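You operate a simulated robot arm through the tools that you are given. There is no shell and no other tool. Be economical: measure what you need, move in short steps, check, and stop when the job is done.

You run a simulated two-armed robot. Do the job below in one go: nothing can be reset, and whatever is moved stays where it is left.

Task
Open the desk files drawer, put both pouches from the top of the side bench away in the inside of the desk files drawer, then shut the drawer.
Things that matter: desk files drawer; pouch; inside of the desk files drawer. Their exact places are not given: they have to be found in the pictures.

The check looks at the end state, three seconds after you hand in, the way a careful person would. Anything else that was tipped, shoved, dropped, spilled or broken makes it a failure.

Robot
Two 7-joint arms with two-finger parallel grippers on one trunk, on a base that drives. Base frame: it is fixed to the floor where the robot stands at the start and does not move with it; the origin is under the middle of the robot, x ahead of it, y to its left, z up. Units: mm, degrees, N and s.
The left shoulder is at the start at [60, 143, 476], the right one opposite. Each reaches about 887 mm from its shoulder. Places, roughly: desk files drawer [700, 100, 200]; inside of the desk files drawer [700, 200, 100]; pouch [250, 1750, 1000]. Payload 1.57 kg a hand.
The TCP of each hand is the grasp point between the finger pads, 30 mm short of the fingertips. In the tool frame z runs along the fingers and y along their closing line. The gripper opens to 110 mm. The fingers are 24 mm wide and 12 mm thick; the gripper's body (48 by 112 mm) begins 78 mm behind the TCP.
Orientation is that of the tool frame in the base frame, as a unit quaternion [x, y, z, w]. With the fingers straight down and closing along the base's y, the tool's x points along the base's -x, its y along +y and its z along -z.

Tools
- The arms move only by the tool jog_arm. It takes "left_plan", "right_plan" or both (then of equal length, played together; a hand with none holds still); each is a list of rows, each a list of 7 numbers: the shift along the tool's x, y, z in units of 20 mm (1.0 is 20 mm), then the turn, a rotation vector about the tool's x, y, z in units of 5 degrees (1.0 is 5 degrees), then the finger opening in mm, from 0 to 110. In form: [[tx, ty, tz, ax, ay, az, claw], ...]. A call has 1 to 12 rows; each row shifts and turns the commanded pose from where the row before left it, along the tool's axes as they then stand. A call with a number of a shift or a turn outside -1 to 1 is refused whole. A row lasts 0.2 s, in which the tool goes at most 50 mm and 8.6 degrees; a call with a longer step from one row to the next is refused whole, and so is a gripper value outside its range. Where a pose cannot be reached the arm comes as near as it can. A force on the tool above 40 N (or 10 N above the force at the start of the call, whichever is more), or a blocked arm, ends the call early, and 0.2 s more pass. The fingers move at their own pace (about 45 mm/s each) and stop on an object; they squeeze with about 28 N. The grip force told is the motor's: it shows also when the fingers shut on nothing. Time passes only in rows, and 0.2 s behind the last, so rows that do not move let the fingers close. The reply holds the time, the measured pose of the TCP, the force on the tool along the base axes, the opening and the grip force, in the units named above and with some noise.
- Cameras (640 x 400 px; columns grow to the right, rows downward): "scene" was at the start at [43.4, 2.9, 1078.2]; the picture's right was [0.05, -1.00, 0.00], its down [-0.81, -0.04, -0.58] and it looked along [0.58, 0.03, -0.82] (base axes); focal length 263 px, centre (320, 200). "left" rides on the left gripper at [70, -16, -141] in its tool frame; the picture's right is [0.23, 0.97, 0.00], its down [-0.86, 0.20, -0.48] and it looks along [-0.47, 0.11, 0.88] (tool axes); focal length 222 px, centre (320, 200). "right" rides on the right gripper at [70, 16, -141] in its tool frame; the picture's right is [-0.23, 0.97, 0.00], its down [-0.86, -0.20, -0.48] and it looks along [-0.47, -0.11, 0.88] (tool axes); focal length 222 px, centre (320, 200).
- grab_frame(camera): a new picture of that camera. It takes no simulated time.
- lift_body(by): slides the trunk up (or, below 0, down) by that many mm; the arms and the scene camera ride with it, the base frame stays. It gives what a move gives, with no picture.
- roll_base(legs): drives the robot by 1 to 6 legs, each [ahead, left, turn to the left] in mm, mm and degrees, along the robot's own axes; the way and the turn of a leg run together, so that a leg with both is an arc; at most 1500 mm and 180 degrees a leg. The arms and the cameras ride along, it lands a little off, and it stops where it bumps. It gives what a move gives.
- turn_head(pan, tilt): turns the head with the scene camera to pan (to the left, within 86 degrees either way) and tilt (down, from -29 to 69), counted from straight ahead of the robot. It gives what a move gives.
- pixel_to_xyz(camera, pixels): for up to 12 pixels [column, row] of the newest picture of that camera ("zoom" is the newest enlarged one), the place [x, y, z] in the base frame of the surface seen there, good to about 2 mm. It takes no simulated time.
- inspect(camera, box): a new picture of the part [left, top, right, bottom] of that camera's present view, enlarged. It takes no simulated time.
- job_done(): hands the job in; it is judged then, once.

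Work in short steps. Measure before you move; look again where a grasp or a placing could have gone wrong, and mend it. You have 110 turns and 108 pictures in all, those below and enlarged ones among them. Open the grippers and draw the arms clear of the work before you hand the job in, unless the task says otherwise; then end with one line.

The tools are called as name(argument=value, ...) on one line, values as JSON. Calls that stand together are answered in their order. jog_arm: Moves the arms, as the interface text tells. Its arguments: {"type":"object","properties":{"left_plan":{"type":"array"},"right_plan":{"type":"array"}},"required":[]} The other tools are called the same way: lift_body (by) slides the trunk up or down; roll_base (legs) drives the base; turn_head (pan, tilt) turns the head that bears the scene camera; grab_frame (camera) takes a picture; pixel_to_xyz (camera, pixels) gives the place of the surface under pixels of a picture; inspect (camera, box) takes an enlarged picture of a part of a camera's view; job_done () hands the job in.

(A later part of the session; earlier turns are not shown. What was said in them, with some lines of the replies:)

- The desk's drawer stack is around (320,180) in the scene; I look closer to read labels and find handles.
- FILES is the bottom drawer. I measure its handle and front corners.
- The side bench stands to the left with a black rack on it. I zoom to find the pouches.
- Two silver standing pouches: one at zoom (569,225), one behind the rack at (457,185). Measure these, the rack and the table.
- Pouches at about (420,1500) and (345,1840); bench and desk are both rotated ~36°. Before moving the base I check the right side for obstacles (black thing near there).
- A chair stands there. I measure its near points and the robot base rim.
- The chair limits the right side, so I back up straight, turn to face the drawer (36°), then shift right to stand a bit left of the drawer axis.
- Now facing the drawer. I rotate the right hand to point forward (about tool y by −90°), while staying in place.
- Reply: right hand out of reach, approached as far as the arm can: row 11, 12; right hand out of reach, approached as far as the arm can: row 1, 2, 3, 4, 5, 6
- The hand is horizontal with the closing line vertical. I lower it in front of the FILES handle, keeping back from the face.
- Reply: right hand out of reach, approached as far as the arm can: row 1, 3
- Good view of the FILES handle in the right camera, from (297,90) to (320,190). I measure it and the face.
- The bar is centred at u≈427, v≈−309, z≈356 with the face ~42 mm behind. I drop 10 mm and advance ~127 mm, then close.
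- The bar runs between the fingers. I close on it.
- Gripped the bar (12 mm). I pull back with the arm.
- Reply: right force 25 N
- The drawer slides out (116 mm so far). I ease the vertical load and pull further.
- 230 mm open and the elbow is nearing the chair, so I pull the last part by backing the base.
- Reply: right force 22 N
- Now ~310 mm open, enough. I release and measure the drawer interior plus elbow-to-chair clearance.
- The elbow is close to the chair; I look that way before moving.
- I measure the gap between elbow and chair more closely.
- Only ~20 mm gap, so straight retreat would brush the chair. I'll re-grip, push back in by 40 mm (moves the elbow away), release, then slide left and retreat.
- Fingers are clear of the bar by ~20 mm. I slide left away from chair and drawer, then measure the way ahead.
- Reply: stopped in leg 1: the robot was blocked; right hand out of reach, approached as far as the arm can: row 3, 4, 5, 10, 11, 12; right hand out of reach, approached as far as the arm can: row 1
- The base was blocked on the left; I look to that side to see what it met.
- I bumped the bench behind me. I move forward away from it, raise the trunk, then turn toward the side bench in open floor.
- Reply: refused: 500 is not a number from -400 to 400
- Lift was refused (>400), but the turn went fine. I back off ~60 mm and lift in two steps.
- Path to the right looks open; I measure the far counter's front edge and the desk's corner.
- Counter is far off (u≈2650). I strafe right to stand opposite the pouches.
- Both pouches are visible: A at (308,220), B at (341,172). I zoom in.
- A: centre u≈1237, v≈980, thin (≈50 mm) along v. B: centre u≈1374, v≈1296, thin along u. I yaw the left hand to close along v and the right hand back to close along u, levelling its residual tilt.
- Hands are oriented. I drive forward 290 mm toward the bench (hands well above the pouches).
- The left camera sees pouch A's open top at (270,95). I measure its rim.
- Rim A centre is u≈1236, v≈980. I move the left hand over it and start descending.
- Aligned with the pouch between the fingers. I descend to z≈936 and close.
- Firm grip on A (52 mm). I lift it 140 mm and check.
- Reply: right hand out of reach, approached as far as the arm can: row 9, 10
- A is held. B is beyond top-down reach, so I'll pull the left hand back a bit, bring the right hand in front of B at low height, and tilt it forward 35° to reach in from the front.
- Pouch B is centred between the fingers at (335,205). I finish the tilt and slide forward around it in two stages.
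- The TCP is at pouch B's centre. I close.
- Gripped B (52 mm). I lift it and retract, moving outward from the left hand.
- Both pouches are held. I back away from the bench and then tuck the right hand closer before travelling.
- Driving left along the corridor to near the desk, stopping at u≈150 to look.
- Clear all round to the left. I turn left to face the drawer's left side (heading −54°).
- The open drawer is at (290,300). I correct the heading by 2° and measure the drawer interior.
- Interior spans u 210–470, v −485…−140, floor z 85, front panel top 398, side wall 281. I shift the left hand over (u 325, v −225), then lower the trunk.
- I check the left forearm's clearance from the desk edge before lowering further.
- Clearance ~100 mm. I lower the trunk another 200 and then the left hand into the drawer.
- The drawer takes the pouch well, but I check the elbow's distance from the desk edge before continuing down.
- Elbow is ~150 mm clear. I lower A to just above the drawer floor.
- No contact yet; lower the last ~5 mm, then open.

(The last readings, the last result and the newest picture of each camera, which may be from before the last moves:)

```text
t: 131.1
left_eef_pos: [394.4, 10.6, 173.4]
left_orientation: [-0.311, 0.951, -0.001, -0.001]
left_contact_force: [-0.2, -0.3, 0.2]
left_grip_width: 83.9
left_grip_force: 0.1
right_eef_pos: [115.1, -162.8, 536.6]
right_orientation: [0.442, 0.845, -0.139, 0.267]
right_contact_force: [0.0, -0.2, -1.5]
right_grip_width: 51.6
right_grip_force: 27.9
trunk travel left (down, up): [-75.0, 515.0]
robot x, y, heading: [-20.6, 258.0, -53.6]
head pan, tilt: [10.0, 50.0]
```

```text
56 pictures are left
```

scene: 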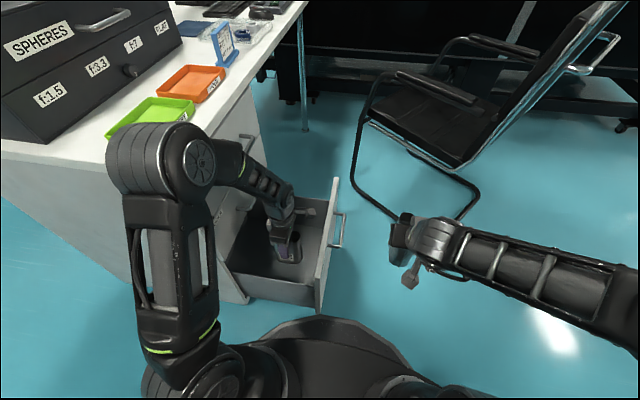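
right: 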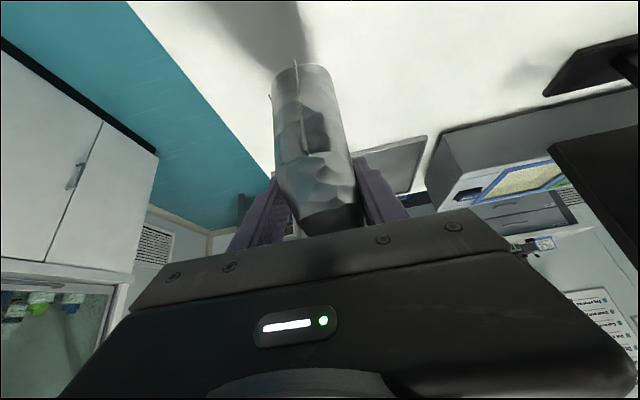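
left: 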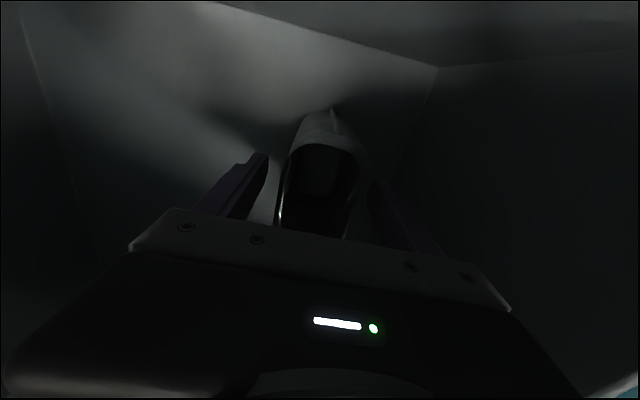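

A stands released. I raise the left hand out and pull it back out of the way.

jog_arm(left_plan=[[0, 0, -1, 0, 0, 0, 84], [0, 0, -1, 0, 0, 0, 84], [0, 0, -1, 0, 0, 0, 84], [0, 0, -1, 0, 0, 0, 84], [0, 0, -1, 0, 0, 0, 84], [0, 0, -1, 0, 0, 0, 84], [0, 0, -1, 0, 0, 0, 84], [0, 0, -1, 0, 0, 0, 84], [0, 0, -1, 0, 0, 0, 84], [0, 0, -1, 0, 0, 0, 84], [0, 0, -1, 0, 0, 0, 84], [0, 0, -1, 0, 0, 0, 84]])

jog_arm(left_plan=[[0, 0, -1, 0, 0, 0, 84], [0, 0, -1, 0, 0, 0, 84], [0, 0, -1, 0, 0, 0, 84], [0, 0, -1, 0, 0, 0, 84], [0, 0, -1, 0, 0, 0, 84], [0, 0, -1, 0, 0, 0, 84], [0, 1, 0, 0, 0, 0, 84], [0, 1, 0, 0, 0, 0, 84], [0, 1, 0, 0, 0, 0, 84], [0, 1, 0, 0, 0, 0, 84], [0, 1, 0, 0, 0, 0, 84], [0, 1, 0, 0, 0, 0, 84]])

grab_frame(camera="scene")

grab_frame(camera="right")

```text
t: 133.7
left_eef_pos: [394.7, 9.1, 413.3]
left_orientation: [-0.31, 0.951, 0.001, 0.0]
left_contact_force: [-0.5, 0.3, 1.1]
left_grip_width: 84.2
left_grip_force: 0.1
right_eef_pos: [115.9, -161.8, 536.9]
right_orientation: [0.442, 0.845, -0.139, 0.268]
right_contact_force: [0.4, -0.5, -2.5]
right_grip_width: 51.7
right_grip_force: 28.0
trunk travel left (down, up): [-75.0, 515.0]
robot x, y, heading: [-25.1, 259.7, -54.2]
head pan, tilt: [10.0, 50.0]
```

```text
t: 136.3
left_eef_pos: [324.2, 106.9, 532.7]
left_orientation: [-0.311, 0.95, 0.0, -0.001]
left_contact_force: [0.9, 0.4, -0.5]
left_grip_width: 83.9
left_grip_force: 0.0
right_eef_pos: [115.0, -162.2, 536.3]
right_orientation: [0.442, 0.845, -0.138, 0.267]
right_contact_force: [-0.7, -0.2, -1.9]
right_grip_width: 51.6
right_grip_force: 28.4
trunk travel left (down, up): [-75.0, 515.0]
robot x, y, heading: [-22.6, 257.2, -53.9]
head pan, tilt: [10.0, 50.0]
```

```text
55 pictures are left
```

scene: 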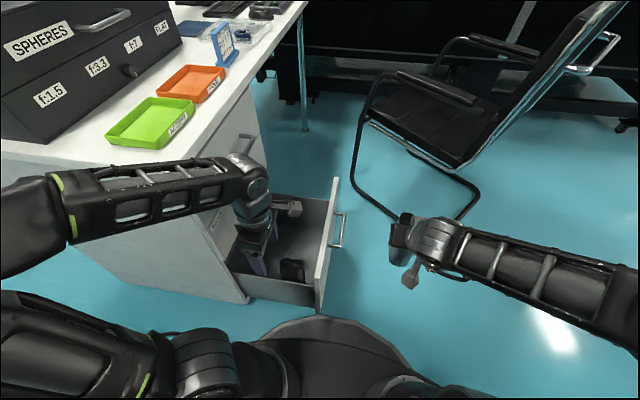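

```text
54 pictures are left
```

right: 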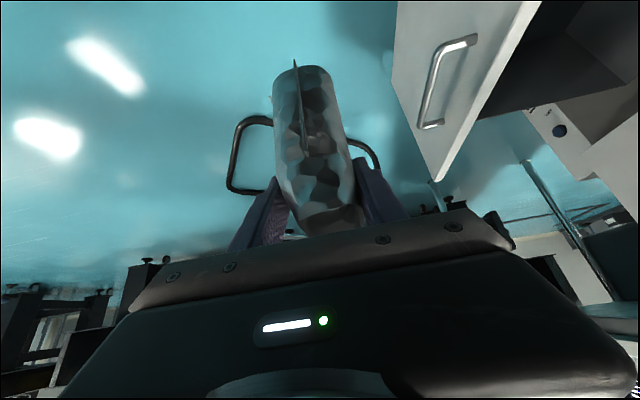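

A stands in the drawer. I lift the left hand clear first, then carry B over the drawer at height.

jog_arm(left_plan=[[0, 0.4, -1, 0, 0, 0, 84], [0, 0.4, -1, 0, 0, 0, 84], [0, 0.4, -1, 0, 0, 0, 84], [0, 0.4, -1, 0, 0, 0, 84], [0, 0.4, -1, 0, 0, 0, 84], [0, 0.4, -1, 0, 0, 0, 84], [0, 0.4, -1, 0, 0, 0, 84], [0, 0.4, -1, 0, 0, 0, 84]])

jog_arm(right_plan=[[-0.57, 0, -0.82, 0, 0, 0, 20], [-0.7, 1, 0.5, 0, 0, 0, 20], [-0.7, 1, 0.5, 0, 0, 0, 20], [-0.7, 1, 0.5, 0, 0, 0, 20], [-0.7, 1, 0.5, 0, 0, 0, 20], [-0.7, 1, 0.5, 0, 0, 0, 20], [-0.7, 1, 0.5, 0, 0, 0, 20], [-0.7, 1, 0.5, 0, 0, 0, 20], [-0.7, 1, 0.5, 0, 0, 0, 20], [-0.7, 1, 0.5, 0, 0, 0, 20], [-0.7, 1, 0.5, 0, 0, 0, 20]])

grab_frame(camera="scene")

```text
t: 138.1
left_eef_pos: [296.1, 143.9, 650.7]
left_orientation: [-0.311, 0.95, -0.004, -0.003]
left_contact_force: [0.2, -0.5, 0.0]
left_grip_width: 84.1
left_grip_force: 0.0
left hand out of reach, approached as far as the arm can: row 6, 7, 8
right_eef_pos: [113.4, -162.7, 536.2]
right_orientation: [0.442, 0.845, -0.139, 0.267]
right_contact_force: [0.0, -0.1, -2.4]
right_grip_width: 51.6
right_grip_force: 27.7
trunk travel left (down, up): [-75.0, 515.0]
robot x, y, heading: [-25.0, 257.4, -54.1]
head pan, tilt: [10.0, 50.0]
```

```text
t: 140.5
left_eef_pos: [296.3, 144.1, 650.9]
left_orientation: [-0.311, 0.95, -0.004, -0.004]
left_contact_force: [-0.4, -0.5, 0.1]
left_grip_width: 83.9
left_grip_force: 0.0
right_eef_pos: [376.8, -191.5, 554.4]
right_orientation: [0.442, 0.845, -0.139, 0.267]
right_contact_force: [0.9, -0.8, -3.4]
right_grip_width: 51.4
right_grip_force: 28.3
trunk travel left (down, up): [-75.0, 515.0]
robot x, y, heading: [-20.9, 260.2, -53.8]
head pan, tilt: [10.0, 50.0]
```

```text
53 pictures are left
```

scene: 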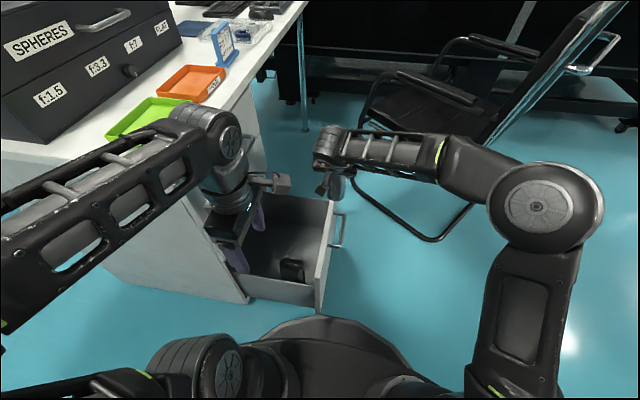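

Right TCP at u≈192, v≈−377. I go 88 mm further over the drawer and start down.

jog_arm(right_plan=[[-0.2, 0.9, 0.14, 0, 0, 0, 20], [-0.2, 0.9, 0.14, 0, 0, 0, 20], [-0.2, 0.9, 0.14, 0, 0, 0, 20], [-0.2, 0.9, 0.14, 0, 0, 0, 20], [-0.2, 0.8, 0.14, 0, 0, 0, 20], [0.574, 0, 0.819, 0, 0, 0, 20], [0.574, 0, 0.819, 0, 0, 0, 20], [0.574, 0, 0.819, 0, 0, 0, 20], [0.574, 0, 0.819, 0, 0, 0, 20]])

grab_frame(camera="scene")

grab_frame(camera="right")

```text
t: 142.5
left_eef_pos: [296.4, 144.5, 650.7]
left_orientation: [-0.311, 0.95, -0.004, -0.003]
left_contact_force: [0.4, 0.0, -1.2]
left_grip_width: 84.0
left_grip_force: 0.1
right_eef_pos: [461.6, -158.2, 475.6]
right_orientation: [0.442, 0.845, -0.14, 0.267]
right_contact_force: [0.7, 0.6, -2.4]
right_grip_width: 51.9
right_grip_force: 27.8
trunk travel left (down, up): [-75.0, 515.0]
robot x, y, heading: [-22.0, 255.2, -53.9]
head pan, tilt: [10.0, 50.0]
```

```text
52 pictures are left
```

scene: 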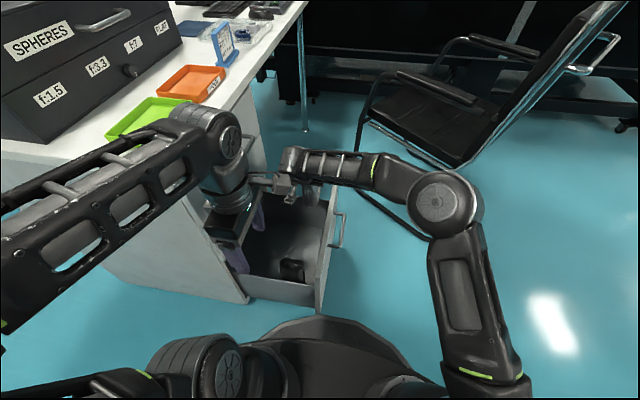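

```text
51 pictures are left
```

right: 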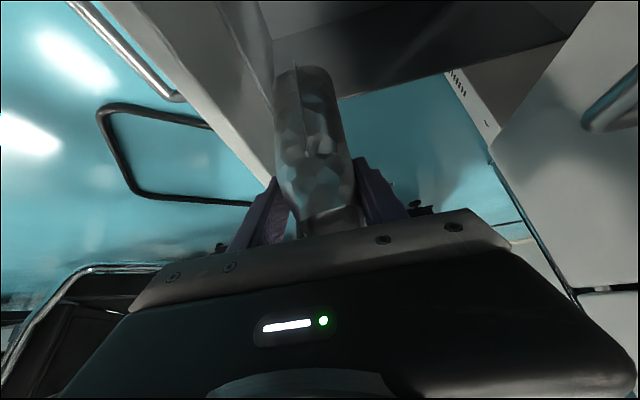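

I check the right forearm's line relative to the front panel top before lowering more.

pixel_to_xyz(camera="scene", pixels=[[445, 200], [415, 190], [375, 168], [340, 165], [305, 160], [293, 160], [325, 182], [370, 188], [400, 205], [420, 225]])

```text
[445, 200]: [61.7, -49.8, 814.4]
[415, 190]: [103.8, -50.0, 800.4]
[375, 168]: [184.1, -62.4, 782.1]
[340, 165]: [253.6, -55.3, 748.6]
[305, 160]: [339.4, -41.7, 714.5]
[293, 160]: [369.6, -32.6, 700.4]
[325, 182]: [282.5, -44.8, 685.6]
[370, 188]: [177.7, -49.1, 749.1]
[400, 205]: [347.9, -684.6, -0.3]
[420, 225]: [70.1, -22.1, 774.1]
```

Wrist ends near the panel's height, so I raise the trunk 120 mm for a steeper forearm, then descend.

lift_body(by=120)

jog_arm(right_plan=[[0.574, 0.3, 0.819, 0, 0, 0, 20], [0.574, 0.3, 0.819, 0, 0, 0, 20], [0.574, 0, 0.819, 0, 0, 0, 20], [0.574, 0, 0.819, 0, 0, 0, 20], [0.574, 0, 0.819, 0, 0, 0, 20], [0.574, 0, 0.819, 0, 0, 0, 20], [0.574, 0, 0.819, 0, 0, 0, 20], [0.574, 0, 0.819, 0, 0, 0, 20], [0.574, 0, 0.819, 0, 0, 0, 20], [0.574, 0, 0.819, 0, 0, 0, 20], [0.574, 0, 0.819, 0, 0, 0, 20], [0.574, 0, 0.819, 0, 0, 0, 20]])

grab_frame(camera="scene")

grab_frame(camera="right")

```text
t: 144.0
left_eef_pos: [296.4, 144.0, 771.0]
left_orientation: [-0.312, 0.95, -0.003, -0.003]
left_contact_force: [0.5, 0.1, 1.0]
left_grip_width: 83.8
left_grip_force: 0.1
right_eef_pos: [462.0, -158.9, 594.5]
right_orientation: [0.442, 0.845, -0.14, 0.267]
right_contact_force: [0.2, 0.6, -2.3]
right_grip_width: 51.6
right_grip_force: 28.1
trunk travel left (down, up): [-195.0, 395.0]
robot x, y, heading: [-23.9, 258.8, -54.2]
head pan, tilt: [10.0, 50.0]
```

```text
t: 146.6
left_eef_pos: [297.3, 145.4, 770.0]
left_orientation: [-0.311, 0.95, -0.004, -0.004]
left_contact_force: [0.9, 0.2, -0.8]
left_grip_width: 83.7
left_grip_force: 0.0
right_eef_pos: [471.4, -153.0, 354.3]
right_orientation: [0.442, 0.845, -0.139, 0.267]
right_contact_force: [0.1, 0.2, -3.4]
right_grip_width: 51.6
right_grip_force: 28.1
trunk travel left (down, up): [-195.0, 395.0]
robot x, y, heading: [-25.4, 256.5, -53.9]
head pan, tilt: [10.0, 50.0]
```

```text
50 pictures are left
```

scene: 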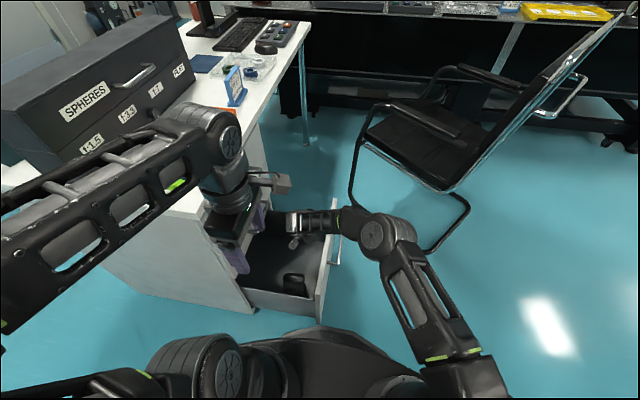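

```text
49 pictures are left
```

right: 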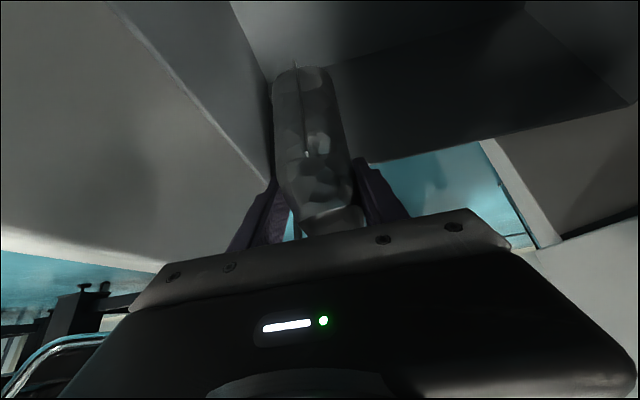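

pixel_to_xyz(camera="scene", pixels=[[375, 235], [355, 225], [335, 222], [318, 222], [300, 222], [365, 255], [330, 235], [345, 238]])

inspect(camera="scene", box=[260, 190, 400, 320])

```text
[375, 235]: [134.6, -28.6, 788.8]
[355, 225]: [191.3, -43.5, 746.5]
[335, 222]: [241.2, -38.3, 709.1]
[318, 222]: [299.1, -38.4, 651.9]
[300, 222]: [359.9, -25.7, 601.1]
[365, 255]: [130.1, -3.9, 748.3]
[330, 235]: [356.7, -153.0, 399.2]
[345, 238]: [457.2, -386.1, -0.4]
```

```text
3.08 times, centred on (330, 255) of scene
```

zoom: 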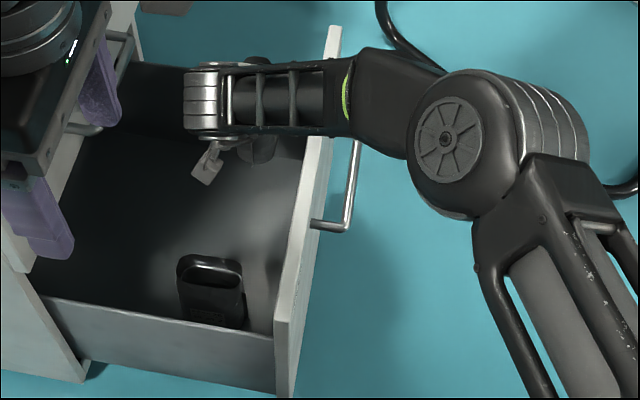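

Good clearance now (forearm ~300 mm above the panel). I lower B the rest of the way.

jog_arm(right_plan=[[0.574, 0, 0.819, 0, 0, 0, 20], [0.574, 0, 0.819, 0, 0, 0, 20], [0.574, 0, 0.819, 0, 0, 0, 20], [0.574, 0, 0.819, 0, 0, 0, 20], [0.574, 0, 0.819, 0, 0, 0, 20], [0.574, 0, 0.819, 0, 0, 0, 20], [0.574, 0, 0.819, 0, 0, 0, 20], [0.4, 0, 0.57, 0, 0, 0, 20], [0.2, 0, 0.28, 0, 0, 0, 20], [0, 0, 0, 0, 0, 0, 20]])

grab_frame(camera="right")

inspect(camera="scene", box=[240, 200, 400, 330])

```text
t: 148.8
left_eef_pos: [296.1, 144.0, 770.0]
left_orientation: [-0.312, 0.95, -0.004, -0.004]
left_contact_force: [0.5, -0.5, -0.2]
left_grip_width: 84.2
left_grip_force: 0.0
right_eef_pos: [467.7, -147.3, 217.2]
right_orientation: [0.442, 0.845, -0.138, 0.266]
right_contact_force: [-0.9, 0.2, -2.1]
right_grip_width: 51.5
right_grip_force: 27.9
right hand out of reach, approached as far as the arm can: row 7, 8, 9
trunk travel left (down, up): [-195.0, 395.0]
robot x, y, heading: [-25.8, 255.4, -54.0]
head pan, tilt: [10.0, 50.0]
```

```text
47 pictures are left
```

right: 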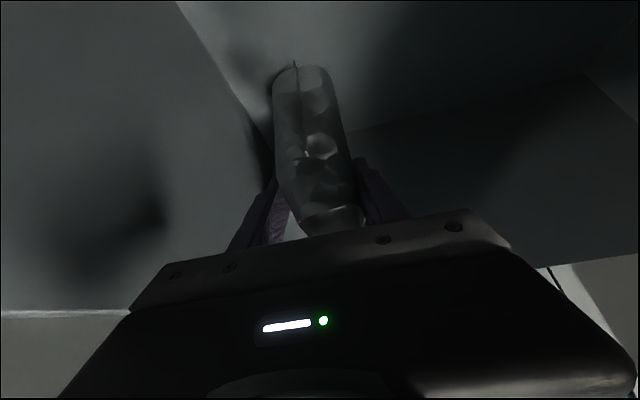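

```text
3.08 times, centred on (320, 265) of scene
```

zoom: 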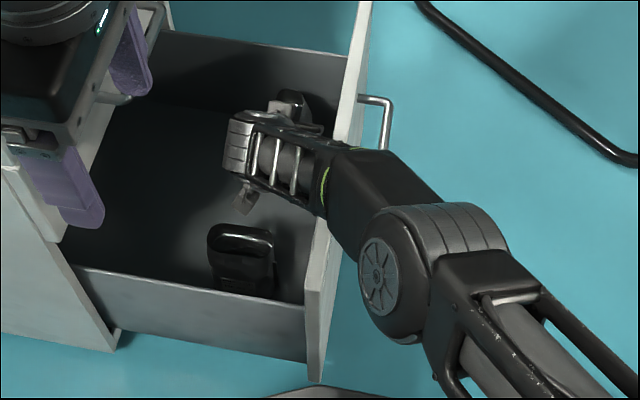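

The arm's limit was reached at z 217; the last 33 mm I can do with the trunk. First check forearm height at the panel.

pixel_to_xyz(camera="zoom", pixels=[[330, 190], [310, 200], [290, 195], [340, 245], [240, 150], [375, 280], [325, 230], [255, 200]])

```text
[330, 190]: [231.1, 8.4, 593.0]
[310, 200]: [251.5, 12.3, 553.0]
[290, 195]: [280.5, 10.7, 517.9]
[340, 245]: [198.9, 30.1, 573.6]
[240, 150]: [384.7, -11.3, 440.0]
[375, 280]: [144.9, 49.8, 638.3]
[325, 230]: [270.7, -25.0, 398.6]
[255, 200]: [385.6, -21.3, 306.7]
```

Forearm is ≥80 mm above the panel. I lower the trunk 30 mm.

lift_body(by=-30)

inspect(camera="right", box=[180, 20, 460, 240])

```text
t: 149.5
left_eef_pos: [297.0, 144.0, 741.0]
left_orientation: [-0.312, 0.95, -0.004, -0.004]
left_contact_force: [0.2, 0.4, 0.2]
left_grip_width: 83.9
left_grip_force: 0.1
right_eef_pos: [467.9, -147.9, 187.8]
right_orientation: [0.443, 0.845, -0.139, 0.266]
right_contact_force: [0.0, -0.6, -2.7]
right_grip_width: 51.4
right_grip_force: 27.8
trunk travel left (down, up): [-165.0, 425.0]
robot x, y, heading: [-20.6, 258.0, -54.0]
head pan, tilt: [10.0, 50.0]
```

```text
1.82 times, centred on (320, 130) of right
```

zoom: 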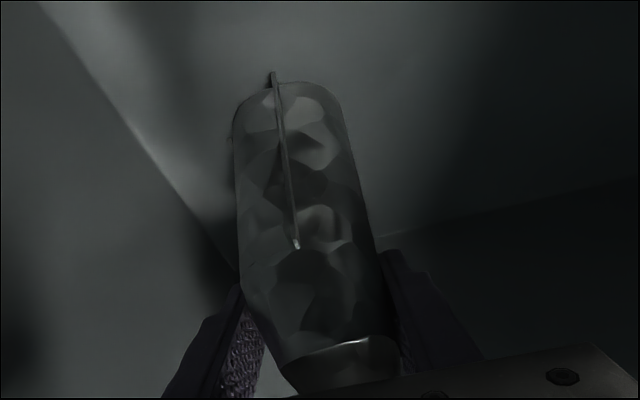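

Lower 4 mm more, then open.

lift_body(by=-4)

jog_arm(right_plan=[[0, 0, 0, 0, 0, 0, 58], [0, 0, 0, 0, 0, 0, 66], [0, 0, 0, 0, 0, 0, 84], [0, 0, 0, 0, 0, 0, 84], [0, 0, 0, 0, 0, 0, 84]])

grab_frame(camera="right")

```text
t: 150.1
left_eef_pos: [296.1, 142.3, 736.2]
left_orientation: [-0.311, 0.95, -0.004, -0.003]
left_contact_force: [-0.1, -0.9, -0.7]
left_grip_width: 83.9
left_grip_force: 0.0
right_eef_pos: [467.9, -148.1, 185.3]
right_orientation: [0.442, 0.845, -0.139, 0.268]
right_contact_force: [0.0, -0.3, 5.4]
right_grip_width: 51.2
right_grip_force: 28.3
trunk travel left (down, up): [-161.0, 429.0]
robot x, y, heading: [-21.9, 261.6, -54.2]
head pan, tilt: [10.0, 50.0]
```

```text
t: 151.3
left_eef_pos: [296.9, 143.8, 736.7]
left_orientation: [-0.312, 0.95, -0.004, -0.004]
left_contact_force: [0.5, 0.3, 0.3]
left_grip_width: 83.9
left_grip_force: 0.1
right_eef_pos: [468.4, -147.5, 183.5]
right_orientation: [0.442, 0.845, -0.138, 0.267]
right_contact_force: [1.1, 0.3, 0.4]
right_grip_width: 84.0
right_grip_force: 0.0
trunk travel left (down, up): [-161.0, 429.0]
robot x, y, heading: [-23.7, 257.3, -53.9]
head pan, tilt: [10.0, 50.0]
```

```text
44 pictures are left
```

right: 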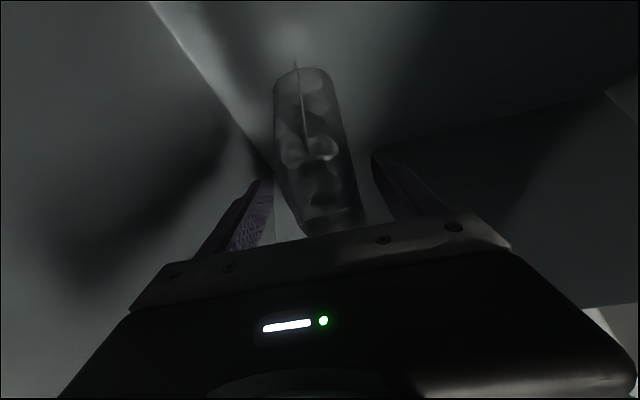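

B stands released. I raise both arms straight up with the trunk.

lift_body(by=320)

grab_frame(camera="scene")

grab_frame(camera="right")

```text
t: 154.4
left_eef_pos: [296.9, 144.5, 1056.0]
left_orientation: [-0.311, 0.95, -0.004, -0.003]
left_contact_force: [0.0, 0.2, 0.6]
left_grip_width: 84.2
left_grip_force: 0.1
right_eef_pos: [466.6, -147.3, 504.2]
right_orientation: [0.443, 0.845, -0.139, 0.266]
right_contact_force: [0.6, -0.8, 0.7]
right_grip_width: 84.2
right_grip_force: 0.1
trunk travel left (down, up): [-481.0, 109.0]
robot x, y, heading: [-23.0, 255.2, -54.0]
head pan, tilt: [10.0, 50.0]
```

```text
43 pictures are left
```

scene: 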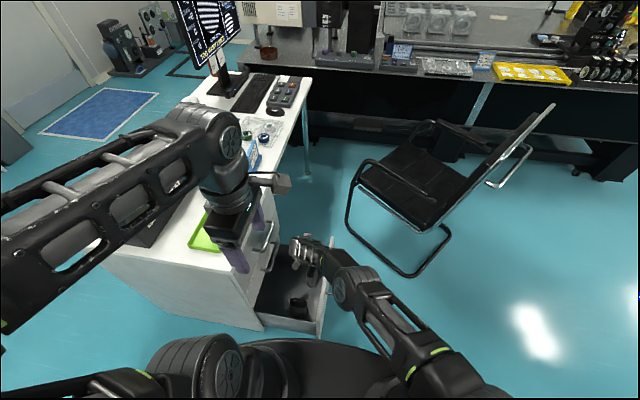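

```text
42 pictures are left
```

right: 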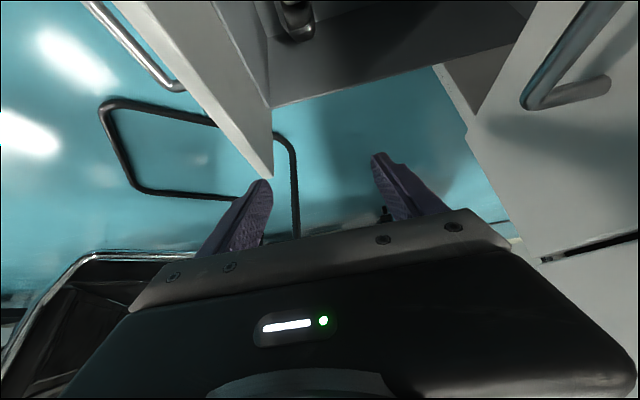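

Both pouches are in. For closing, I take the right hand out in front of the panel and re-orient it to point toward the drawer (+u).

jog_arm(right_plan=[[0, -1, 0, 0, 1, 0, 50], [0, -1, 0, 0, 1, 0, 30], [0, -1, 0, 0, 1, 0, 10], [0, -1, 0, 0, 1, 0, 0], [0, -1, 0, 0, 1, 0, 0], [0, -1, 0, 0, 1, 0, 0], [0, -1, 0, 0, 1, 0, 0], [0, -1, 0, 0, 0, 0, 0], [0, -1, 0, 0, 0, 0, 0], [0, -1, 0, 0, 0, 0, 0], [0, -1, 0, 0, 0, 0, 0], [0, -1, 0, 0, 0, 0, 0]])

inspect(camera="scene", box=[220, 210, 380, 350])

```text
t: 157.0
left_eef_pos: [296.3, 143.1, 1057.0]
left_orientation: [-0.311, 0.95, -0.003, -0.002]
left_contact_force: [-0.4, -0.7, -0.8]
left_grip_width: 84.0
left_grip_force: 0.0
right_eef_pos: [251.2, -279.7, 505.2]
right_orientation: [0.463, 0.886, 0.0, 0.0]
right_contact_force: [0.8, -0.8, 0.4]
right_grip_width: 0.0
right_grip_force: 21.8
right hand out of reach, approached as far as the arm can: row 7
trunk travel left (down, up): [-481.0, 109.0]
robot x, y, heading: [-20.0, 256.7, -54.0]
head pan, tilt: [10.0, 50.0]
```

```text
2.86 times, centred on (300, 280) of scene
```

zoom: 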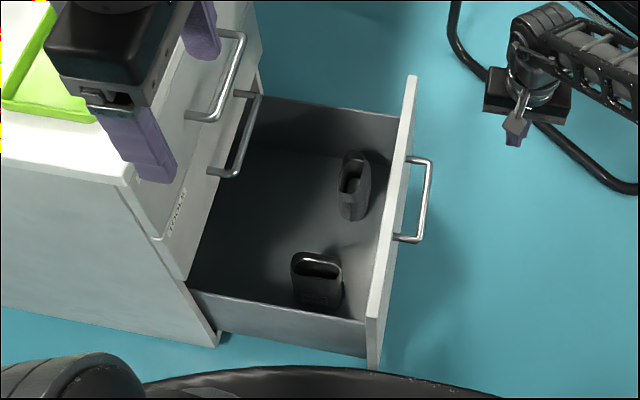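

Both pouches stand upright in the drawer. I rotate the right hand to point at the panel.

jog_arm(right_plan=[[0, 0, 0, -1, 0, 0, 0], [0, 0, 0, -1, 0, 0, 0], [0, 0, 0, -1, 0, 0, 0], [0, 0, 0, -1, 0, 0, 0], [0, 0, 0, -1, 0, 0, 0], [0, 0, 0, -1, 0, 0, 0], [0, 0, 0, -1, 0, 0, 0], [0, 0, 0, -1, 0, 0, 0], [0, 0, 0, -1, 0, 0, 0]])

jog_arm(right_plan=[[0, 0, 0, -1, 0, 0, 0], [0, 0, 0, -1, 0, 0, 0], [0, 0, 0, -1, 0, 0, 0], [0, 0, 0, -1, 0, 0, 0], [0, 0, 0, -1, 0, 0, 0], [0, 0, 0, -1, 0, 0, 0], [0, 0, 0, -1, 0, 0, 0], [0, 0, 0, -1, 0, 0, 0], [0, 0, 0, -1, 0, 0, 0]])

grab_frame(camera="scene")

```text
t: 159.0
left_eef_pos: [297.8, 144.0, 1057.0]
left_orientation: [-0.311, 0.95, -0.004, -0.003]
left_contact_force: [0.5, 0.2, 0.1]
left_grip_width: 83.8
left_grip_force: 0.1
right_eef_pos: [247.7, -229.5, 550.4]
right_orientation: [0.431, 0.818, 0.337, 0.177]
right_contact_force: [-1.1, 0.1, -0.1]
right_grip_width: 0.0
right_grip_force: 21.6
right hand out of reach, approached as far as the arm can: row 7, 8, 9
trunk travel left (down, up): [-481.0, 109.0]
robot x, y, heading: [-26.4, 262.5, -54.1]
head pan, tilt: [10.0, 50.0]
```

```text
t: 161.0
left_eef_pos: [297.4, 144.2, 1056.6]
left_orientation: [-0.312, 0.95, -0.004, -0.003]
left_contact_force: [-0.3, 0.2, 0.3]
left_grip_width: 84.1
left_grip_force: 0.0
right_eef_pos: [250.7, -110.1, 803.9]
right_orientation: [0.335, 0.628, 0.623, 0.323]
right_contact_force: [-0.1, 0.1, -0.4]
right_grip_width: 0.2
right_grip_force: 21.9
right hand out of reach, approached as far as the arm can: row 1, 2, 3, 4, 5, 6, 7, 8, 9
trunk travel left (down, up): [-481.0, 109.0]
robot x, y, heading: [-19.4, 260.2, -53.9]
head pan, tilt: [10.0, 50.0]
```

```text
40 pictures are left
```

scene: 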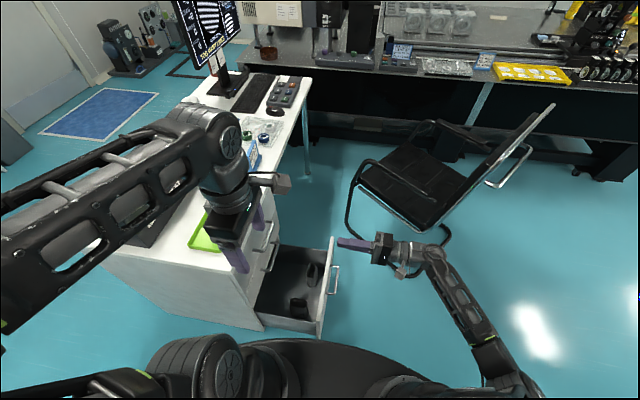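

Hand points at +u now, at z 804 (it rode up). I lower the trunk 300, then shift it out in front of the handle/panel.

lift_body(by=-300)

jog_arm(right_plan=[[-0.6, 0, -0.6, 0, 0, 0, 0], [-0.6, 0, -0.6, 0, 0, 0, 0], [-0.6, 0, -0.6, 0, 0, 0, 0], [-0.6, 0, -0.6, 0, 0, 0, 0], [-0.6, 0, -0.6, 0, 0, 0, 0], [-0.6, 0, -0.6, 0, 0, 0, 0]])

grab_frame(camera="scene")

```text
t: 164.0
left_eef_pos: [296.6, 144.1, 756.9]
left_orientation: [-0.311, 0.95, -0.004, -0.003]
left_contact_force: [0.2, 0.3, 0.4]
left_grip_width: 84.0
left_grip_force: 0.0
right_eef_pos: [251.3, -111.4, 504.3]
right_orientation: [0.336, 0.629, 0.623, 0.323]
right_contact_force: [-0.3, -0.3, -0.2]
right_grip_width: 0.0
right_grip_force: 21.0
trunk travel left (down, up): [-181.0, 409.0]
robot x, y, heading: [-23.4, 257.6, -54.0]
head pan, tilt: [10.0, 50.0]
```

```text
t: 165.4
left_eef_pos: [297.2, 144.2, 757.4]
left_orientation: [-0.311, 0.95, -0.004, -0.003]
left_contact_force: [0.0, -0.7, -1.5]
left_grip_width: 83.8
left_grip_force: 0.0
right_eef_pos: [231.4, -209.0, 518.7]
right_orientation: [0.338, 0.629, 0.622, 0.321]
right_contact_force: [-0.5, 0.8, -0.9]
right_grip_width: 0.2
right_grip_force: 21.0
right hand out of reach, approached as far as the arm can: row 3, 5, 6
trunk travel left (down, up): [-181.0, 409.0]
robot x, y, heading: [-22.2, 256.7, -54.0]
head pan, tilt: [10.0, 50.0]
```

```text
39 pictures are left
```

scene: 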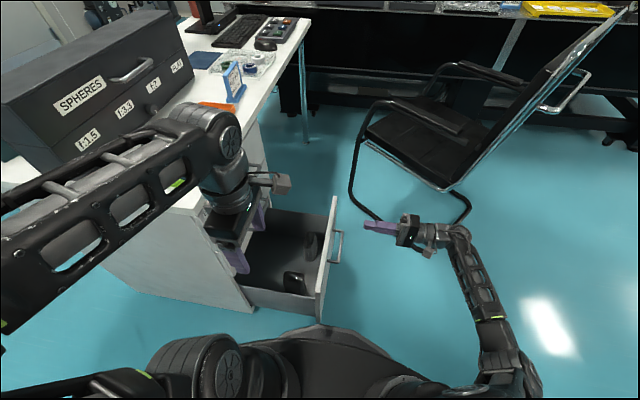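

TCP at u≈64, v≈−305, z≈519. I lower the trunk to bring it down in front of the panel, below the handle.

lift_body(by=-175)

jog_arm(right_plan=[[0, -1, 0, 0, 0, 0, 0], [0, -1, 0, 0, 0, 0, 0], [0, -1, 0, 0, 0, 0, 0], [0, -1, 0, 0, 0, 0, 0], [0, -0.5, 0, 0, 0, 0, 0]])

grab_frame(camera="scene")

grab_frame(camera="right")

```text
t: 167.4
left_eef_pos: [296.7, 143.9, 581.8]
left_orientation: [-0.312, 0.95, -0.003, -0.003]
left_contact_force: [0.6, 0.6, 0.2]
left_grip_width: 83.9
left_grip_force: 0.0
right_eef_pos: [233.0, -207.5, 343.6]
right_orientation: [0.338, 0.629, 0.622, 0.32]
right_contact_force: [-0.7, 0.1, -0.1]
right_grip_width: 0.0
right_grip_force: 21.9
trunk travel left (down, up): [-6.0, 584.0]
robot x, y, heading: [-19.5, 259.6, -54.1]
head pan, tilt: [10.0, 50.0]
```

```text
t: 168.6
left_eef_pos: [296.2, 143.0, 580.6]
left_orientation: [-0.312, 0.95, -0.004, -0.003]
left_contact_force: [0.6, -0.5, 0.0]
left_grip_width: 83.8
left_grip_force: 0.1
right_eef_pos: [224.5, -194.8, 335.4]
right_orientation: [0.341, 0.63, 0.621, 0.318]
right_contact_force: [-0.4, -0.1, 0.0]
right_grip_width: 0.0
right_grip_force: 20.7
right hand out of reach, approached as far as the arm can: row 1, 2, 3, 4, 5
trunk travel left (down, up): [-6.0, 584.0]
robot x, y, heading: [-24.6, 259.1, -53.8]
head pan, tilt: [10.0, 50.0]
```

```text
38 pictures are left
```

scene: 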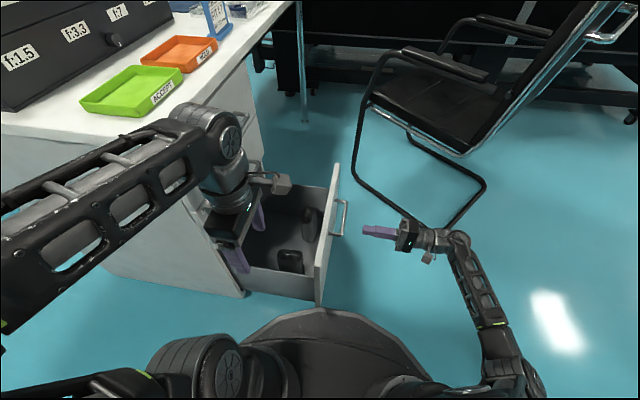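

```text
37 pictures are left
```

right: 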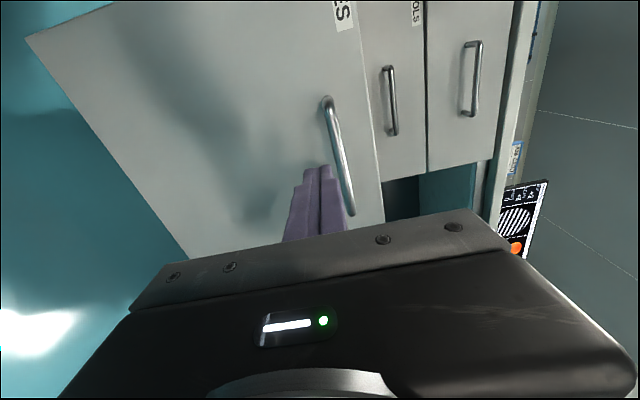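

Just under the bar; I move forward 30 mm (still short of the bar) and lower a bit more.

jog_arm(right_plan=[[0, 0, 0.7, 0, 0, 0, 0], [0, -0.5, 0.7, 0, 0, 0, 0], [0, -1, 0, 0, 0, 0, 0], [0, -1, 0, 0, 0, 0, 0], [0, -1, 0, 0, 0, 0, 0]])

grab_frame(camera="right")

```text
t: 169.8
left_eef_pos: [295.8, 144.6, 581.8]
left_orientation: [-0.311, 0.95, -0.004, -0.003]
left_contact_force: [-1.4, -0.1, -0.4]
left_grip_width: 83.8
left_grip_force: 0.0
right_eef_pos: [242.9, -171.7, 332.6]
right_orientation: [0.34, 0.63, 0.621, 0.317]
right_contact_force: [-0.9, 0.4, 0.0]
right_grip_width: 0.2
right_grip_force: 21.1
right hand out of reach, approached as far as the arm can: row 2, 3, 4, 5
trunk travel left (down, up): [-6.0, 584.0]
robot x, y, heading: [-23.1, 257.1, -54.0]
head pan, tilt: [10.0, 50.0]
```

```text
36 pictures are left
```

right: 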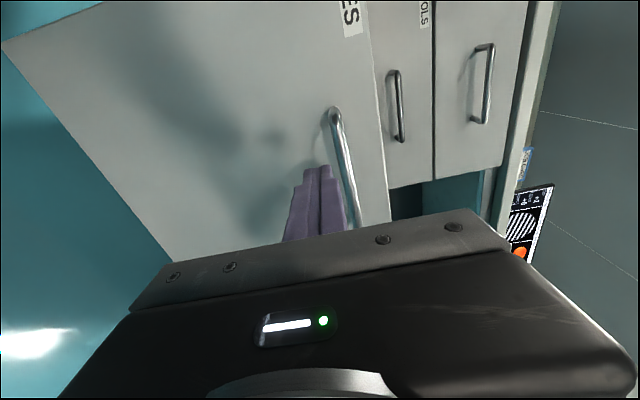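

It can't go lower here; gripping the bar and pushing is more robust. I open, align with the bar (z≈355) and advance around it.

jog_arm(right_plan=[[-0.4, 0.6, 0, 0, 0, 0, 60], [-0.35, 0.5, 0, 0, 0, 0, 60], [0, 0, 0, 0, 0, 0, 60], [0, 0, 0, 0, 0, 0, 60]])

grab_frame(camera="right")

```text
t: 170.8
left_eef_pos: [296.7, 144.4, 582.3]
left_orientation: [-0.312, 0.95, -0.003, -0.004]
left_contact_force: [0.3, 0.6, -0.8]
left_grip_width: 84.3
left_grip_force: 0.1
right_eef_pos: [253.4, -184.6, 354.7]
right_orientation: [0.338, 0.63, 0.621, 0.32]
right_contact_force: [0.5, -0.9, 0.0]
right_grip_width: 60.1
right_grip_force: 0.0
trunk travel left (down, up): [-6.0, 584.0]
robot x, y, heading: [-24.0, 260.7, -53.8]
head pan, tilt: [10.0, 50.0]
```

```text
35 pictures are left
```

right: 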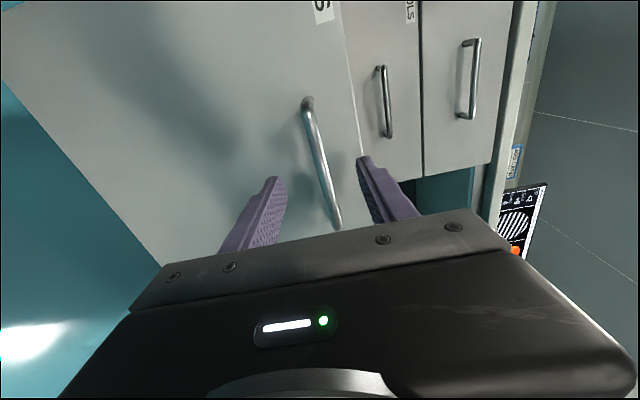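

Bar lies between the fingers. Advance 50 mm and close.

jog_arm(right_plan=[[0, 0, 0.8, 0, 0, 0, 60], [0, 0, 0.85, 0, 0, 0, 60], [0, 0, 0.8, 0, 0, 0, 60], [0, 0, 0, 0, 0, 0, 0], [0, 0, 0, 0, 0, 0, 0], [0, 0, 0, 0, 0, 0, 0], [0, 0, 0, 0, 0, 0, 0], [0, 0, 0, 0, 0, 0, 0]])

grab_frame(camera="right")

```text
t: 172.6
left_eef_pos: [295.0, 145.0, 582.3]
left_orientation: [-0.312, 0.95, -0.004, -0.003]
left_contact_force: [-0.4, 0.7, -0.7]
left_grip_width: 83.8
left_grip_force: 0.1
right_eef_pos: [291.7, -156.6, 354.5]
right_orientation: [0.336, 0.63, 0.622, 0.321]
right_contact_force: [2.2, -1.5, 10.6]
right_grip_width: 12.2
right_grip_force: 29.5
trunk travel left (down, up): [-6.0, 584.0]
robot x, y, heading: [-18.7, 254.9, -54.1]
head pan, tilt: [10.0, 50.0]
```

```text
34 pictures are left
```

right: 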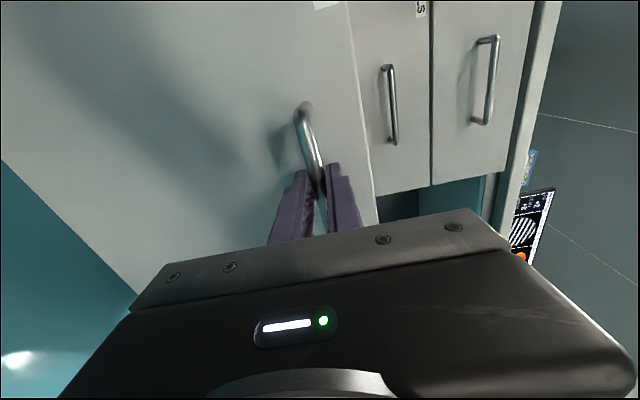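

Gripped the bar. I push the drawer in, gently.

jog_arm(right_plan=[[0.01, 0, 0.4, 0, 0, 0, 0], [0.02, 0, 0.65, 0, 0, 0, 0], [0.02, 0, 0.65, 0, 0, 0, 0], [0.02, 0, 0.65, 0, 0, 0, 0], [0.02, 0, 0.65, 0, 0, 0, 0], [0.02, 0, 0.65, 0, 0, 0, 0], [0.02, 0, 0.65, 0, 0, 0, 0], [0.02, 0, 0.65, 0, 0, 0, 0], [0.02, 0, 0.65, 0, 0, 0, 0], [0.02, 0, 0.65, 0, 0, 0, 0], [0.02, 0, 0.65, 0, 0, 0, 0]])

grab_frame(camera="scene")

```text
t: 175.0
left_eef_pos: [296.0, 144.3, 582.4]
left_orientation: [-0.312, 0.95, -0.004, -0.003]
left_contact_force: [-0.5, -0.3, 0.8]
left_grip_width: 84.1
left_grip_force: 0.0
right_eef_pos: [404.6, -74.1, 354.0]
right_orientation: [0.336, 0.628, 0.623, 0.324]
right_contact_force: [2.0, 0.4, 28.9]
right_grip_width: 11.8
right_grip_force: 29.4
trunk travel left (down, up): [-6.0, 584.0]
robot x, y, heading: [-23.1, 255.1, -54.0]
head pan, tilt: [10.0, 50.0]
```

```text
33 pictures are left
```

scene: 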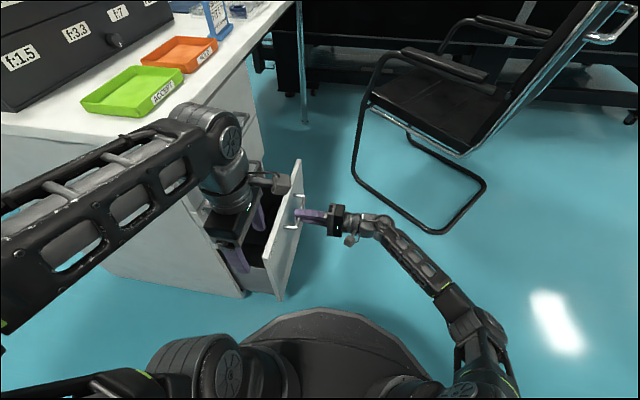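

Halfway (137 mm to go). I relieve the vertical load and continue.

jog_arm(right_plan=[[0.02, 0.15, 0.4, 0, 0, 0, 0], [0.02, 0, 0.65, 0, 0, 0, 0], [0.02, 0, 0.65, 0, 0, 0, 0], [0.02, 0, 0.65, 0, 0, 0, 0], [0.02, 0, 0.65, 0, 0, 0, 0], [0.02, 0, 0.65, 0, 0, 0, 0], [0.02, 0, 0.65, 0, 0, 0, 0], [0.02, 0, 0.65, 0, 0, 0, 0], [0.02, 0, 0.65, 0, 0, 0, 0], [0.02, 0, 0.65, 0, 0, 0, 0]])

grab_frame(camera="scene")

```text
t: 177.2
left_eef_pos: [298.0, 142.9, 580.6]
left_orientation: [-0.312, 0.95, -0.003, -0.004]
left_contact_force: [0.9, -0.5, -0.1]
left_grip_width: 84.0
left_grip_force: 0.0
right_eef_pos: [501.8, -4.5, 355.3]
right_orientation: [0.346, 0.632, 0.615, 0.319]
right_contact_force: [13.4, -17.2, -34.1]
right_grip_width: 12.1
right_grip_force: 29.6
right hand out of reach, approached as far as the arm can: row 7, 8, 9
trunk travel left (down, up): [-6.0, 584.0]
robot x, y, heading: [-22.3, 256.8, -54.0]
head pan, tilt: [10.0, 50.0]
```

```text
32 pictures are left
```

scene: 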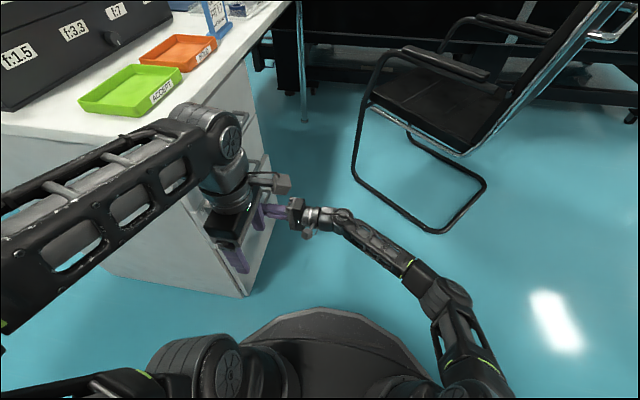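

About 17 mm remain and the arm is at its limit; I strafe the base left by that amount.

roll_base(legs=[[0, 17, 0]])

inspect(camera="scene", box=[180, 150, 340, 310])

grab_frame(camera="right")

```text
t: 178.0
left_eef_pos: [311.1, 153.9, 581.6]
left_orientation: [-0.312, 0.95, -0.002, -0.004]
left_contact_force: [-0.3, 0.7, 0.0]
left_grip_width: 84.1
left_grip_force: 0.0
right_eef_pos: [514.3, 6.5, 353.6]
right_orientation: [0.345, 0.633, 0.616, 0.318]
right_contact_force: [-11.6, -17.4, -44.5]
right_grip_width: 12.1
right_grip_force: 29.4
trunk travel left (down, up): [-6.0, 584.0]
robot x, y, heading: [-11.7, 267.2, -53.6]
head pan, tilt: [10.0, 50.0]
```

```text
2.50 times, centred on (260, 230) of scene
```

zoom: 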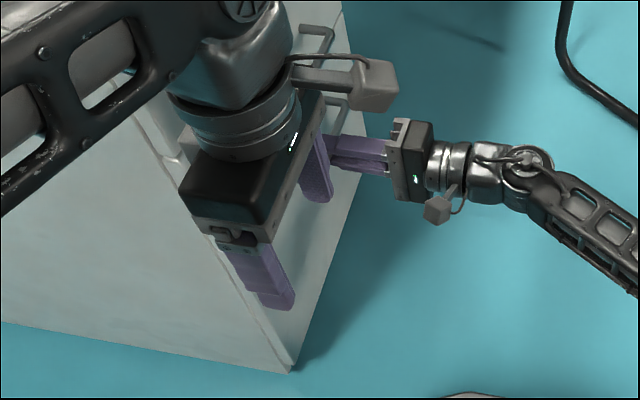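

```text
30 pictures are left
```

right: 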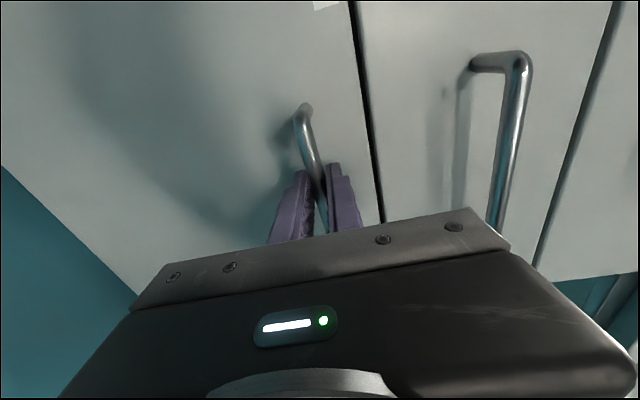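

Looks shut. I compare the FILES face plane with the TOOLS face plane.

pixel_to_xyz(camera="right", pixels=[[250, 120], [200, 180], [340, 60], [400, 80], [420, 150], [150, 150], [560, 120]])

```text
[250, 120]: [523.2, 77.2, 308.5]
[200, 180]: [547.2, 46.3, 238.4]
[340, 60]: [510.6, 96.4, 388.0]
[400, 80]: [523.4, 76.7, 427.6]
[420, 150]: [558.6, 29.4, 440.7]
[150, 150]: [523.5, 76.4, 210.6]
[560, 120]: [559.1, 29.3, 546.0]
```

Faces are flush (u≈469 both). I open the gripper and strafe away.

jog_arm(right_plan=[[0, 0, 0, 0, 0, 0, 50], [0, 0, 0, 0, 0, 0, 50], [0, 0, 0, 0, 0, 0, 50], [0, 0, 0, 0, 0, 0, 50]])

grab_frame(camera="right")

```text
t: 179.0
left_eef_pos: [310.3, 154.1, 581.9]
left_orientation: [-0.311, 0.95, -0.004, -0.003]
left_contact_force: [-0.2, -0.9, 0.7]
left_grip_width: 84.0
left_grip_force: 0.1
right_eef_pos: [514.9, 6.3, 356.6]
right_orientation: [0.345, 0.633, 0.617, 0.317]
right_contact_force: [-0.4, 0.9, -0.1]
right_grip_width: 49.9
right_grip_force: 0.0
trunk travel left (down, up): [-6.0, 584.0]
robot x, y, heading: [-9.5, 267.5, -53.9]
head pan, tilt: [10.0, 50.0]
```

```text
29 pictures are left
```

right: 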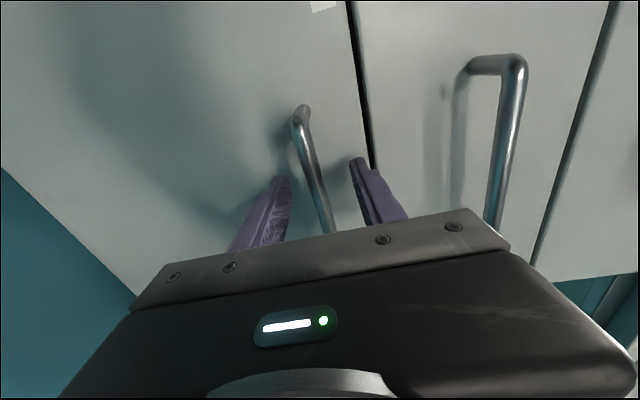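

The bar is free between the open fingers. I strafe the base right to withdraw, keeping off the chair.

roll_base(legs=[[0, -100, 0], [-60, -60, 0]])

grab_frame(camera="right")

grab_frame(camera="scene")

```text
t: 180.8
left_eef_pos: [148.0, 110.1, 582.2]
left_orientation: [-0.313, 0.95, -0.004, -0.003]
left_contact_force: [0.4, 0.1, 0.9]
left_grip_width: 84.1
left_grip_force: 0.1
right_eef_pos: [352.6, -36.5, 355.9]
right_orientation: [0.344, 0.633, 0.616, 0.318]
right_contact_force: [-0.2, -0.3, 0.0]
right_grip_width: 50.0
right_grip_force: 0.1
trunk travel left (down, up): [-6.0, 584.0]
robot x, y, heading: [-175.3, 227.6, -54.0]
head pan, tilt: [10.0, 50.0]
```

```text
28 pictures are left
```

right: 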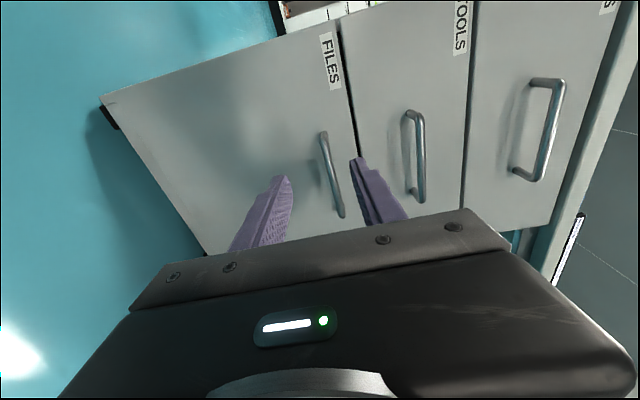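

```text
27 pictures are left
```

scene: 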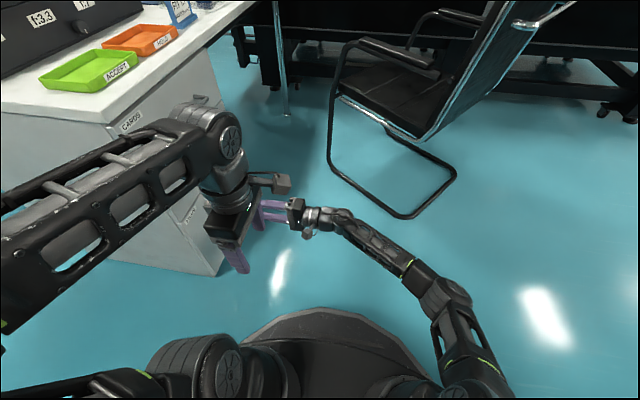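

All three drawers are flush, the pouches are inside, and both grippers are open and clear; I hand in.

job_done()

```text
The job is handed in.
```

Both pouches are standing upright inside the desk files drawer. The drawer is shut flush with the one above it, and both arms are clear with grippers open. On the way the base bumped the peg bench behind it once; I saw nothing displaced there, but I did not measure it.
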